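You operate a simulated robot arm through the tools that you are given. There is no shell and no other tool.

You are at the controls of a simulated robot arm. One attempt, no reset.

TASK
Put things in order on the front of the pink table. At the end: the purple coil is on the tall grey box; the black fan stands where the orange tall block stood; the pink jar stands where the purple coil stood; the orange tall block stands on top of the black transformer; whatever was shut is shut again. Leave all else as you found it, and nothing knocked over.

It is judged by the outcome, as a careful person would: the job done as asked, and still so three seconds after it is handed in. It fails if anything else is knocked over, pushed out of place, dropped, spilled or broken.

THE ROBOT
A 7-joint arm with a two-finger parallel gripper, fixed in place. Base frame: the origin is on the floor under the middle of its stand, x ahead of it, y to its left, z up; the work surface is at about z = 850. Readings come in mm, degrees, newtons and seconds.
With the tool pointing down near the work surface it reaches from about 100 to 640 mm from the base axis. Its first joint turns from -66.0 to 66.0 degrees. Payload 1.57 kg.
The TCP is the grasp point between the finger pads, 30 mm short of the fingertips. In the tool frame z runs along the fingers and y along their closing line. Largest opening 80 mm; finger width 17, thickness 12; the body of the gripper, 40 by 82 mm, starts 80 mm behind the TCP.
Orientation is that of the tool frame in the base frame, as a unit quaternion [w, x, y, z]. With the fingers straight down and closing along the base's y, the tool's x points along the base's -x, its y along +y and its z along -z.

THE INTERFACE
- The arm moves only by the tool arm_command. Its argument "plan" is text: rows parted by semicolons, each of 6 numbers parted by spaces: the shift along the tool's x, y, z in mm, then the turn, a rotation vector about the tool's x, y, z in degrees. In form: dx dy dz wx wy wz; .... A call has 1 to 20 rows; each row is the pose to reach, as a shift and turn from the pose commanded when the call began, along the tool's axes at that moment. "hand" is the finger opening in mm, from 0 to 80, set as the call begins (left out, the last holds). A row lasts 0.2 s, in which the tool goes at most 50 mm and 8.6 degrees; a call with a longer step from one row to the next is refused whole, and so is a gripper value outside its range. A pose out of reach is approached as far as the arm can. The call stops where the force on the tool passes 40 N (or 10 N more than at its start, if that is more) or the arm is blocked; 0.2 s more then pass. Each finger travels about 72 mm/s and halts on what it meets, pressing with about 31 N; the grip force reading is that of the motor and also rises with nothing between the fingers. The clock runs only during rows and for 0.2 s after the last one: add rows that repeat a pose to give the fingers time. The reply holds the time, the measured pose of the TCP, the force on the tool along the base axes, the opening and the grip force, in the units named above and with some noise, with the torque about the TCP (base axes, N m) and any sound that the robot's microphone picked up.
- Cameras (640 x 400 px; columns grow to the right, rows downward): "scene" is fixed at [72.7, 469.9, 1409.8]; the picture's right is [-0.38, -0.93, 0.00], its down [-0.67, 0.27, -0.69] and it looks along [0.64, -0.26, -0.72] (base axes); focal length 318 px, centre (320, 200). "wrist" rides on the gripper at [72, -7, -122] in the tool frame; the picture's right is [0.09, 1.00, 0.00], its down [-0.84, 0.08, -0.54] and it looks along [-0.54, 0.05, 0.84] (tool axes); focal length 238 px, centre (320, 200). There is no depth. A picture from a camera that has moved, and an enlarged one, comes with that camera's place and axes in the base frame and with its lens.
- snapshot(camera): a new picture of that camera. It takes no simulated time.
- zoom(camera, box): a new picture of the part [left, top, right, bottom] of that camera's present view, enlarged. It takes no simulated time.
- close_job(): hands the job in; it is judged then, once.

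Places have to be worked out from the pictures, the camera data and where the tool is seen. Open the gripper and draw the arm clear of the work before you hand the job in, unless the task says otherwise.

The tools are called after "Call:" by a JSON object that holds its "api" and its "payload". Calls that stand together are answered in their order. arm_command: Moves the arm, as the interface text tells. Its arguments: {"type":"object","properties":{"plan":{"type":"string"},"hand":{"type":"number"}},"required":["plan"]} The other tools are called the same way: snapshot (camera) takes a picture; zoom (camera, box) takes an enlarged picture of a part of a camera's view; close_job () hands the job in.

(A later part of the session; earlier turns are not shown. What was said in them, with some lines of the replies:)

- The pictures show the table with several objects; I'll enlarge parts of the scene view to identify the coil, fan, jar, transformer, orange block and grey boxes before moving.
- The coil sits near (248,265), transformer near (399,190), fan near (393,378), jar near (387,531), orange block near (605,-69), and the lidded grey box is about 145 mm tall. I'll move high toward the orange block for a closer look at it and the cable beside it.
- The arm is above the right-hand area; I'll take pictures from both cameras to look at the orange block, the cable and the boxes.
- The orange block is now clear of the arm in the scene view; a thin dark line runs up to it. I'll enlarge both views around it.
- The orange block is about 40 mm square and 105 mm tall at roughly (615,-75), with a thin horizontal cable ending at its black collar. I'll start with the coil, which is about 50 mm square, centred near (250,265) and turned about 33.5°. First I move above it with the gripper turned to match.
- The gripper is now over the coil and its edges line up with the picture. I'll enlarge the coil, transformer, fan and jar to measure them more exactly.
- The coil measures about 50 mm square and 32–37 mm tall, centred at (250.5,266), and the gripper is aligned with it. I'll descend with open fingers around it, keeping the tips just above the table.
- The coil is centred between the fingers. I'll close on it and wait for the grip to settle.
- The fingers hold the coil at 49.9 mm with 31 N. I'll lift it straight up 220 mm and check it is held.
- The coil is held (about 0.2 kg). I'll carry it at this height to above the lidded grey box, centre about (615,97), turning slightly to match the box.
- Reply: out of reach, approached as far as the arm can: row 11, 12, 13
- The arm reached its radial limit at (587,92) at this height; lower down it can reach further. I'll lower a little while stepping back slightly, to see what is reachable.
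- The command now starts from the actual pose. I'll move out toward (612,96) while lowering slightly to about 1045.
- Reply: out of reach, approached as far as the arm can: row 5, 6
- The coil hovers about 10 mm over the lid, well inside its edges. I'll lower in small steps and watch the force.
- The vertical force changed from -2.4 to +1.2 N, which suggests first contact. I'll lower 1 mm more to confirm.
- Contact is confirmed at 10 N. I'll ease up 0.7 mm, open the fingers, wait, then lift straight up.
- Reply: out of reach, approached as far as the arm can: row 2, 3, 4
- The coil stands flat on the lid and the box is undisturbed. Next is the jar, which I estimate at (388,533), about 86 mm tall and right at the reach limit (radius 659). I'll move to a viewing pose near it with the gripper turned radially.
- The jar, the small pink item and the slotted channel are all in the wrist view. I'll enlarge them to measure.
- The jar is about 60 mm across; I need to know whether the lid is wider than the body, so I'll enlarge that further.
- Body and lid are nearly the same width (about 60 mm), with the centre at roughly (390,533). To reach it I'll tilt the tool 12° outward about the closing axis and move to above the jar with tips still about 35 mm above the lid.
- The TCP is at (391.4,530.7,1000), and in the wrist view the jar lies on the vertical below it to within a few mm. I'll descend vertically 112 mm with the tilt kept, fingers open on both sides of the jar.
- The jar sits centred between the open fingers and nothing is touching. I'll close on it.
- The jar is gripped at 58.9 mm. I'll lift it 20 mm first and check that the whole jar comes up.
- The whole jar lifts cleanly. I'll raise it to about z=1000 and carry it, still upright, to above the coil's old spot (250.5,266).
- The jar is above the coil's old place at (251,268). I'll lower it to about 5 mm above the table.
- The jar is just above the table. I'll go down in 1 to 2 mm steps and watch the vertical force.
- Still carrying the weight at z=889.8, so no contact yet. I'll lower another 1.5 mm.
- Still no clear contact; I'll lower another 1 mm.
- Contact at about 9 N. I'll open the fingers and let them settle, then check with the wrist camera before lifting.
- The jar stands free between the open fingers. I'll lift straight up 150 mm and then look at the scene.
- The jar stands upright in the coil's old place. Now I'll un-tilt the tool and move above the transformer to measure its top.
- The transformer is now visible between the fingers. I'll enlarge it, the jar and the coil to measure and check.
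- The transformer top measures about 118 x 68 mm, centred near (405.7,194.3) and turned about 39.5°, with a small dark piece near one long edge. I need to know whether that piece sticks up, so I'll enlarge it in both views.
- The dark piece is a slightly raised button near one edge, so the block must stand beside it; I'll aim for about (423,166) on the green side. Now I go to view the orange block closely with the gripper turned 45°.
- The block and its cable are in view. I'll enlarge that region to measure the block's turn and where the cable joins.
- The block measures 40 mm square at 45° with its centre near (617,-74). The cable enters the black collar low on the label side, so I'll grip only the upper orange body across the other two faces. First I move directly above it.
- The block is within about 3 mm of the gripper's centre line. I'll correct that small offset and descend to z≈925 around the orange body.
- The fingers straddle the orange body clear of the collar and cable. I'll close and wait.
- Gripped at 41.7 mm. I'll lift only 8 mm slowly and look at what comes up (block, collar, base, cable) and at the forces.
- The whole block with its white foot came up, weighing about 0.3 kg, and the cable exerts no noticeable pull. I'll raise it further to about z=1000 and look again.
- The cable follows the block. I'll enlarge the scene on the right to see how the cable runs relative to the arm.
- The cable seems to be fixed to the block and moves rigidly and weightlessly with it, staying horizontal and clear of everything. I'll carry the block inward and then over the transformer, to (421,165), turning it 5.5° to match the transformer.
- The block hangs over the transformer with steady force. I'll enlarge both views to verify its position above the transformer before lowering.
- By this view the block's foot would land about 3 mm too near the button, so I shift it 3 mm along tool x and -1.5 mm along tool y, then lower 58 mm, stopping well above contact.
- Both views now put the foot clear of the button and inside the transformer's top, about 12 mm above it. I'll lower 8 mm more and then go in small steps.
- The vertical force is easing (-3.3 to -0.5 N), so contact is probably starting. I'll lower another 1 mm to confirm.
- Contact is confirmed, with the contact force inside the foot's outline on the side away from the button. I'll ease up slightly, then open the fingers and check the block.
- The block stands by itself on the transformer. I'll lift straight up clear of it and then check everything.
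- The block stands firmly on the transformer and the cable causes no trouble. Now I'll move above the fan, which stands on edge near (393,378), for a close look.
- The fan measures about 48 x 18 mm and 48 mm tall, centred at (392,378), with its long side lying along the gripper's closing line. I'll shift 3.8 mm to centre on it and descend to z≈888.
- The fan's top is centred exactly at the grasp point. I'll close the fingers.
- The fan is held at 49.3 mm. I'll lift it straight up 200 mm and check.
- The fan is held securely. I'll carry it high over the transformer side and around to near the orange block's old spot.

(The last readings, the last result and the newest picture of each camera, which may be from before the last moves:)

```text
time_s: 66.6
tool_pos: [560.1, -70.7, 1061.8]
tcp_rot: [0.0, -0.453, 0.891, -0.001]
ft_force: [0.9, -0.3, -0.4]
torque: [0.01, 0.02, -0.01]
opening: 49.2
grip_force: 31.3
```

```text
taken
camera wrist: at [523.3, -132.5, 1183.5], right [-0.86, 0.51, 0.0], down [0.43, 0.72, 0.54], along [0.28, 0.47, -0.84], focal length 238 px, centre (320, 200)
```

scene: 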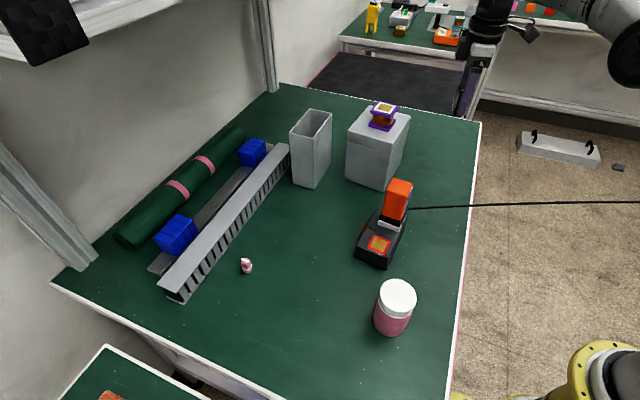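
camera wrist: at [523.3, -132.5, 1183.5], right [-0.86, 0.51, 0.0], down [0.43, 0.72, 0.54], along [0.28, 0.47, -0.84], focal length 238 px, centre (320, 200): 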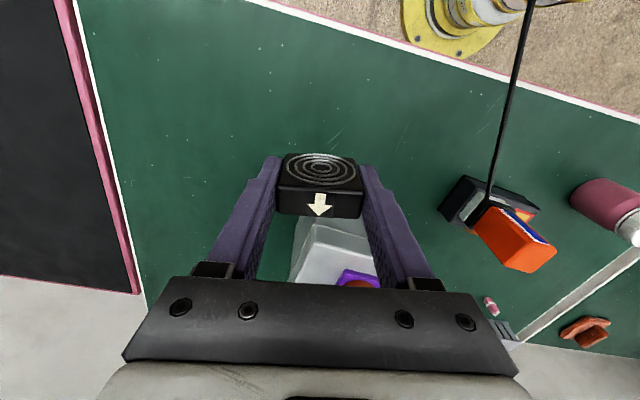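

Nothing stands at the old block spot. I'll move over (616,-75) and lower the fan to about 10 mm above the table.

Call:
{"api": "arm_command", "payload": {"plan": "-8 -12 15 0 0 0; -16 -25 30 0 0 0; -23 -37 42 0 0 0; -29.4 -47.7 52 0 0 0; -29.4 -47.7 85 0 0 0; -29.4 -47.7 118 0 0 0; -29.4 -47.7 145 0 0 0; -29.4 -47.7 160 0 0 0; -29.4 -47.7 163 0 0 0; -29.4 -47.7 163 0 0 0"}}

Call:
{"api": "zoom", "payload": {"camera": "scene", "box": [380, 70, 500, 200]}}

Call:
{"api": "snapshot", "payload": {"camera": "wrist"}}

```text
time_s: 68.8
tool_pos: [617.1, -74.4, 897.7]
tcp_rot: [0.0, -0.453, 0.891, 0.0]
ft_force: [-0.2, -0.7, -0.8]
torque: [0.01, 0.02, -0.05]
opening: 49.3
grip_force: 31.4
```

```text
3.08 times, centred on (440, 135) of scene
camera zoom: at [72.8, 469.9, 1409.8], right [-0.38, -0.93, 0.0], down [-0.67, 0.27, -0.69], along [0.64, -0.26, -0.72], focal length 980 px, centre (-49, 400)
```

zoom: 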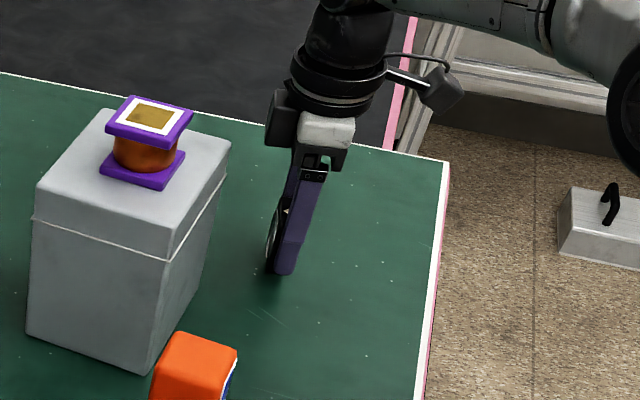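

```text
taken
camera wrist: at [580.0, -136.0, 1019.3], right [-0.86, 0.51, 0.0], down [0.43, 0.72, 0.54], along [0.28, 0.47, -0.84], focal length 238 px, centre (320, 200)
```

wrist: 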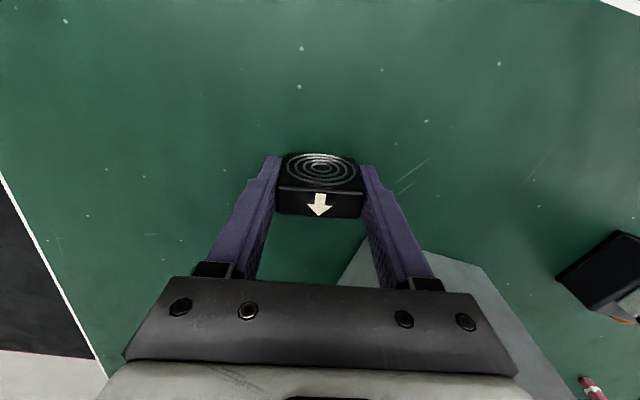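

The fan is about 9 mm above the table at (617,-74). I'll lower it in small steps.

Call:
{"api": "arm_command", "payload": {"plan": "0 0 3 0 0 0; 0 0 6 0 0 0; 0 0 7.5 0 0 0; 0 0 7.5 0 0 0"}}

Call:
{"api": "arm_command", "payload": {"plan": "0 0 0.7 0 0 0; 0 0 1.5 0 0 0; 0 0 1.5 0 0 0"}}

```text
time_s: 69.8
tool_pos: [618.3, -73.1, 889.6]
tcp_rot: [0.001, -0.453, 0.891, 0.0]
ft_force: [-0.1, 0.6, -0.5]
torque: [-0.01, 0.0, 0.0]
opening: 49.2
grip_force: 31.1
```

```text
time_s: 70.6
tool_pos: [617.0, -74.0, 888.2]
tcp_rot: [0.001, -0.453, 0.892, 0.0]
ft_force: [-0.6, -0.1, -0.8]
torque: [-0.02, -0.01, 0.03]
opening: 49.2
grip_force: 30.9
```

No contact yet; I'll lower another 1 mm.

Call:
{"api": "arm_command", "payload": {"plan": "0 0 0.5 0 0 0; 0 0 1 0 0 0; 0 0 1 0 0 0"}}

```text
time_s: 71.4
tool_pos: [618.7, -74.3, 887.8]
tcp_rot: [0.0, -0.452, 0.892, 0.001]
ft_force: [-0.9, 0.5, 3.6]
torque: [0.04, 0.09, 0.01]
opening: 49.3
grip_force: 30.9
```

Contact is made at about 4 N. I'll open the fingers and check that the fan stands.

Call:
{"api": "arm_command", "payload": {"plan": "0 0 0 0 0 0; 0 0 0 0 0 0; 0 0 0 0 0 0; 0 0 0 0 0 0; 0 0 0 0 0 0", "hand": 80}}

Call:
{"api": "snapshot", "payload": {"camera": "wrist"}}

```text
time_s: 72.6
tool_pos: [617.9, -75.0, 887.6]
tcp_rot: [0.0, -0.453, 0.891, 0.0]
ft_force: [-0.9, 0.6, 0.2]
torque: [0.01, -0.03, 0.01]
opening: 80.1
grip_force: 0.2
```

```text
taken
camera wrist: at [579.9, -136.0, 1009.8], right [-0.86, 0.51, 0.0], down [0.43, 0.72, 0.54], along [0.28, 0.47, -0.84], focal length 238 px, centre (320, 200)
```

wrist: 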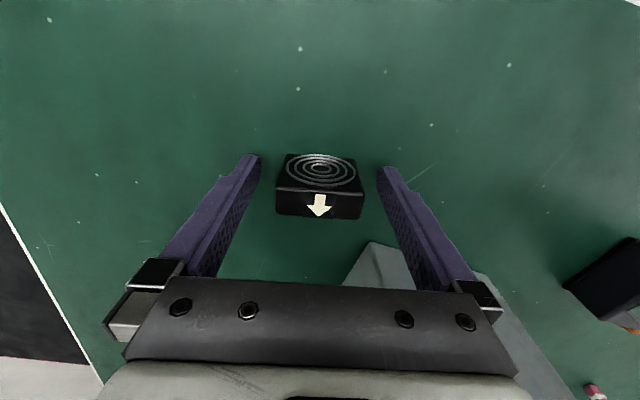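

The fan stands alone between the fingers. I'll rise straight up, then draw back toward the base, and check the whole scene.

Call:
{"api": "arm_command", "payload": {"plan": "0 0 -15 0 0 0; 0 0 -45 0 0 0; 0 0 -80 0 0 0; 0 0 -105 0 0 0; 20 27 -120 0 0 0; 40 54 -145 0 0 0; 59 81 -180 0 0 0; 88 121 -210 0 0 0; 118 162 -240 0 0 0; 118 162 -240 0 0 0", "hand": 80}}

Call:
{"api": "snapshot", "payload": {"camera": "scene"}}

Call:
{"api": "snapshot", "payload": {"camera": "wrist"}}

```text
refused: row 8 steps farther than a row can; nothing moved
```

```text
taken
```

scene: 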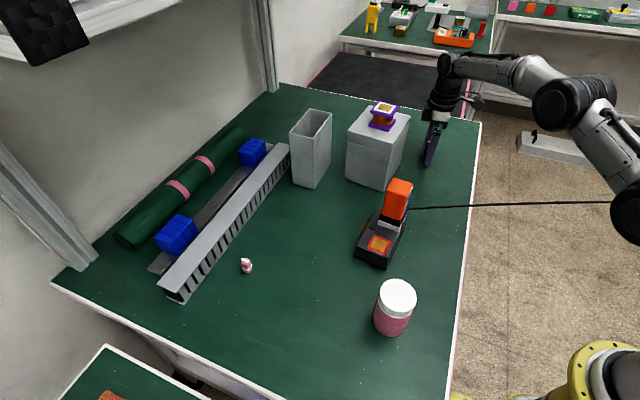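

```text
taken
camera wrist: at [579.9, -136.0, 1009.8], right [-0.86, 0.51, 0.0], down [0.43, 0.72, 0.54], along [0.28, 0.47, -0.84], focal length 238 px, centre (320, 200)
```

wrist: 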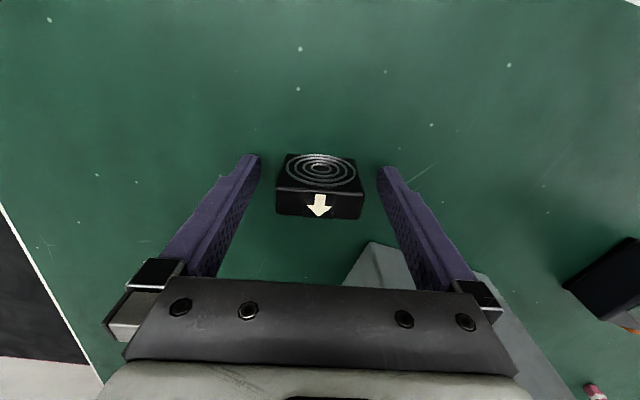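

The last plan was refused because one row was too long, so nothing moved. I'll send the same retreat with shorter steps.

Call:
{"api": "arm_command", "payload": {"plan": "0 0 -15 0 0 0; 0 0 -45 0 0 0; 0 0 -80 0 0 0; 0 0 -105 0 0 0; 15 20 -120 0 0 0; 32 44 -140 0 0 0; 50 68 -160 0 0 0; 70 95 -180 0 0 0; 88 120 -200 0 0 0; 106 145 -220 0 0 0; 106 145 -220 0 0 0", "hand": 80}}

Call:
{"api": "snapshot", "payload": {"camera": "scene"}}

Call:
{"api": "snapshot", "payload": {"camera": "wrist"}}

```text
time_s: 75.0
tool_pos: [437.5, -74.8, 1107.0]
tcp_rot: [0.0, -0.453, 0.891, 0.0]
ft_force: [0.5, 0.3, 0.9]
torque: [0.0, 0.0, 0.02]
opening: 80.3
grip_force: 0.1
```

```text
taken
```

scene: 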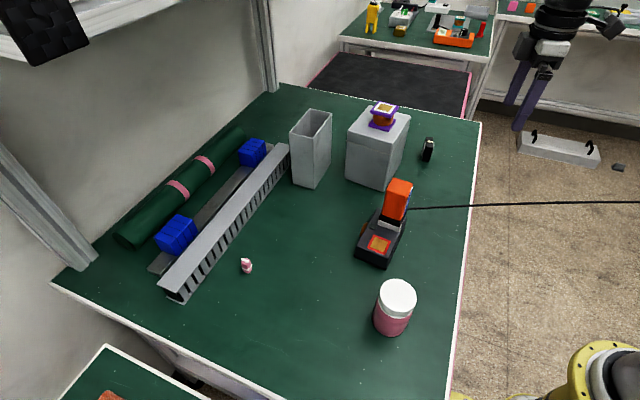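

```text
taken
camera wrist: at [399.4, -137.4, 1229.4], right [-0.86, 0.51, 0.0], down [0.43, 0.72, 0.54], along [0.28, 0.47, -0.84], focal length 238 px, centre (320, 200)
```

wrist: 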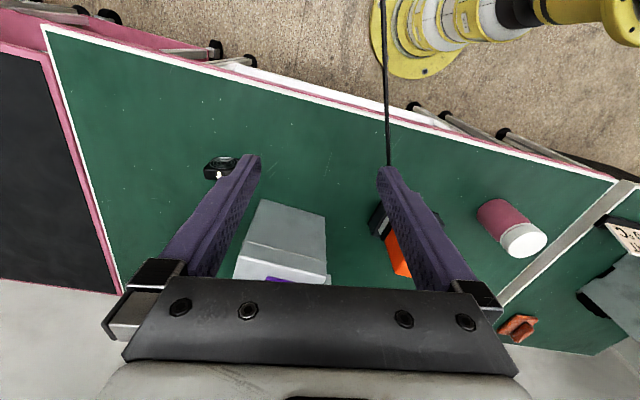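

All five items appear in place. I'll enlarge the scene to check each one: coil and lid, block on the transformer, jar, and fan.

Call:
{"api": "zoom", "payload": {"camera": "scene", "box": [330, 90, 450, 200]}}

Call:
{"api": "zoom", "payload": {"camera": "scene", "box": [340, 170, 440, 350]}}

Call:
{"api": "zoom", "payload": {"camera": "scene", "box": [350, 165, 420, 275]}}

Call:
{"api": "zoom", "payload": {"camera": "scene", "box": [140, 230, 330, 340]}}

```text
3.64 times, centred on (390, 145) of scene
camera zoom: at [72.7, 469.9, 1409.8], right [-0.38, -0.93, 0.0], down [-0.67, 0.27, -0.69], along [0.64, -0.26, -0.72], focal length 1158 px, centre (66, 400)
```

zoom: 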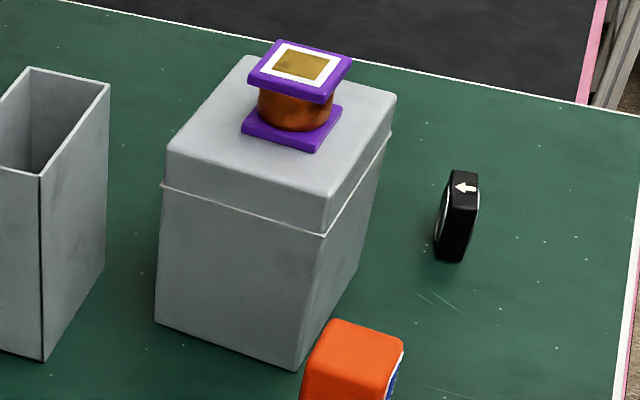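

```text
2.22 times, centred on (390, 260) of scene
camera zoom: at [72.7, 469.9, 1409.8], right [-0.38, -0.93, 0.0], down [-0.67, 0.27, -0.69], along [0.64, -0.26, -0.72], focal length 708 px, centre (164, 67)
```

zoom: 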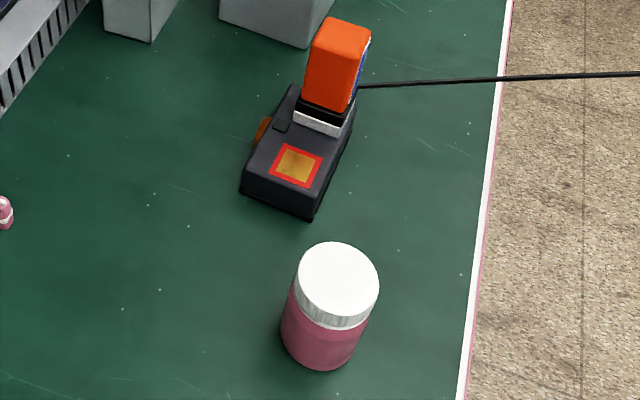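

```text
3.64 times, centred on (385, 220) of scene
camera zoom: at [72.7, 469.9, 1409.8], right [-0.38, -0.93, 0.0], down [-0.67, 0.27, -0.69], along [0.64, -0.26, -0.72], focal length 1158 px, centre (84, 127)
```

zoom: 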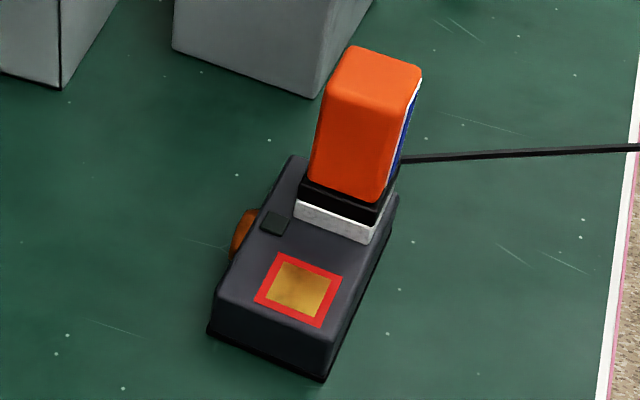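

```text
3.37 times, centred on (235, 285) of scene
camera zoom: at [72.7, 469.9, 1409.8], right [-0.38, -0.93, 0.0], down [-0.67, 0.27, -0.69], along [0.64, -0.26, -0.72], focal length 1073 px, centre (606, -86)
```

zoom: 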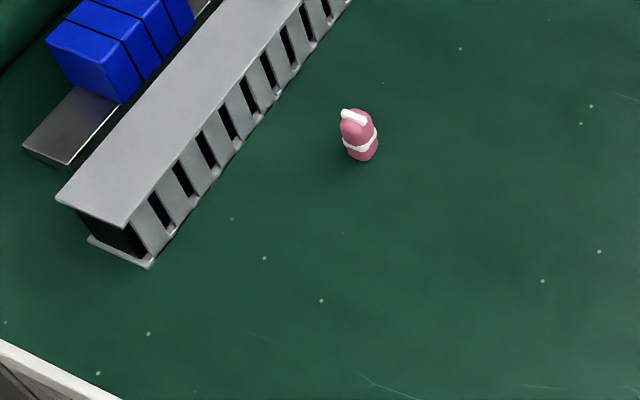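

Coil, jar, block and fan all stand upright in their places, both lids are on, and the small pink item, channel and boxes are unmoved. I'll raise the arm clear with the gripper open and let a little time pass.

Call:
{"api": "arm_command", "payload": {"plan": "9 12 -18 0 0 0; 18 24 -36 0 0 0; 27 36 -54 0 0 0; 35 48.5 -70 0 0 0; 35 48.5 -70 0 0 0; 35 48.5 -70 0 0 0; 35 48.5 -70 0 0 0; 35 48.5 -70 0 0 0; 35 48.5 -70 0 0 0; 35 48.5 -70 0 0 0", "hand": 80}}

Call:
{"api": "snapshot", "payload": {"camera": "scene"}}

Call:
{"api": "snapshot", "payload": {"camera": "wrist"}}

```text
time_s: 77.2
tool_pos: [378.2, -74.3, 1178.6]
tcp_rot: [0.0, -0.453, 0.891, 0.0]
ft_force: [0.9, -0.5, -0.4]
torque: [0.05, 0.01, 0.0]
opening: 80.3
grip_force: 0.0
```

```text
taken
```

scene: 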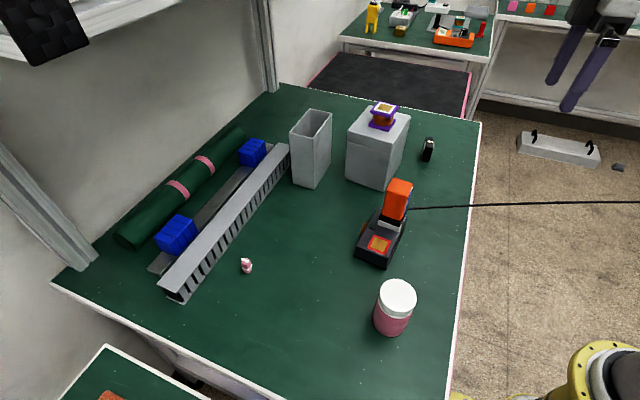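

```text
taken
camera wrist: at [340.6, -136.3, 1300.2], right [-0.86, 0.51, 0.0], down [0.43, 0.72, 0.54], along [0.28, 0.47, -0.84], focal length 238 px, centre (320, 200)
```

wrist: 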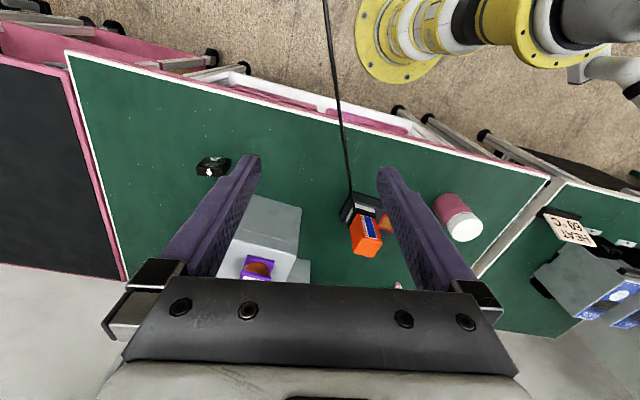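

Everything is stable. I noticed some structure under the table edge in the wrist view, so I'll enlarge it to be sure nothing there was changed.

Call:
{"api": "zoom", "payload": {"camera": "wrist", "box": [180, 40, 460, 215]}}

Call:
{"api": "zoom", "payload": {"camera": "wrist", "box": [190, 140, 400, 290]}}

```text
2.29 times, centred on (320, 128) of wrist
camera zoom: at [340.6, -136.3, 1300.2], right [-0.86, 0.51, 0.0], down [0.43, 0.72, 0.54], along [0.28, 0.47, -0.84], focal length 545 px, centre (320, 366)
```

zoom: 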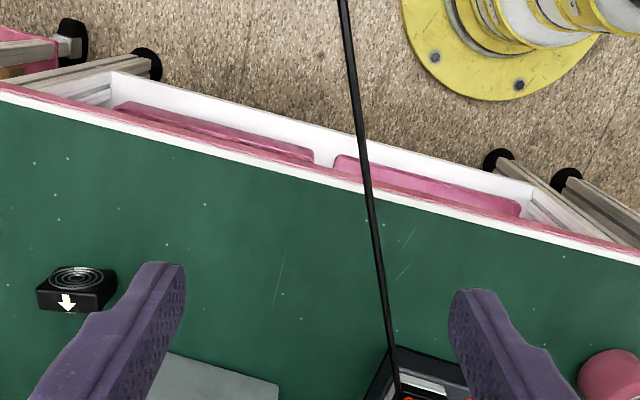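

```text
2.67 times, centred on (295, 215) of wrist
camera zoom: at [340.6, -136.3, 1300.2], right [-0.86, 0.51, 0.0], down [0.43, 0.72, 0.54], along [0.28, 0.47, -0.84], focal length 636 px, centre (387, 160)
```

zoom: 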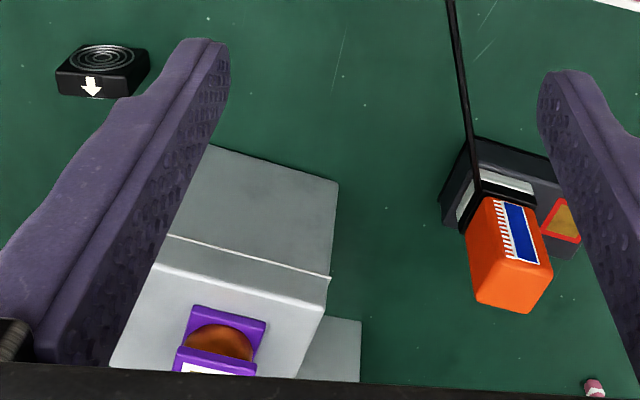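

The structure is just a fixed shelf under the table edge that the arm never touched. All goals are met, the gripper is open and the arm is clear, so I hand the job in.

Call:
{"api": "close_job", "payload": {}}

```text
The job is handed in.
```

I moved all four items to their places and handed the job in. In the last pictures everything was standing upright and steady.

- **Purple coil:** it stands on the lid of the grey box. I took "the tall grey box" to mean the lidded one, since the other grey box is open at the top and the coil would have dropped inside.
- **Pink jar:** it stands where the coil was, with its lid still on.
- **Orange block:** it stands on top of the black transformer, toward the end with the green square. I set it off-centre because the transformer has a small raised button that would have tilted it. The block's cable moved with it and touched nothing.
- **Black fan:** it stands upright where the orange block was.

I opened nothing; the grey box's lid and the jar's lid stayed shut throughout. The small pink bottle, the slotted channel and the open grey box look unmoved. The gripper is open and the arm is raised clear of the table.
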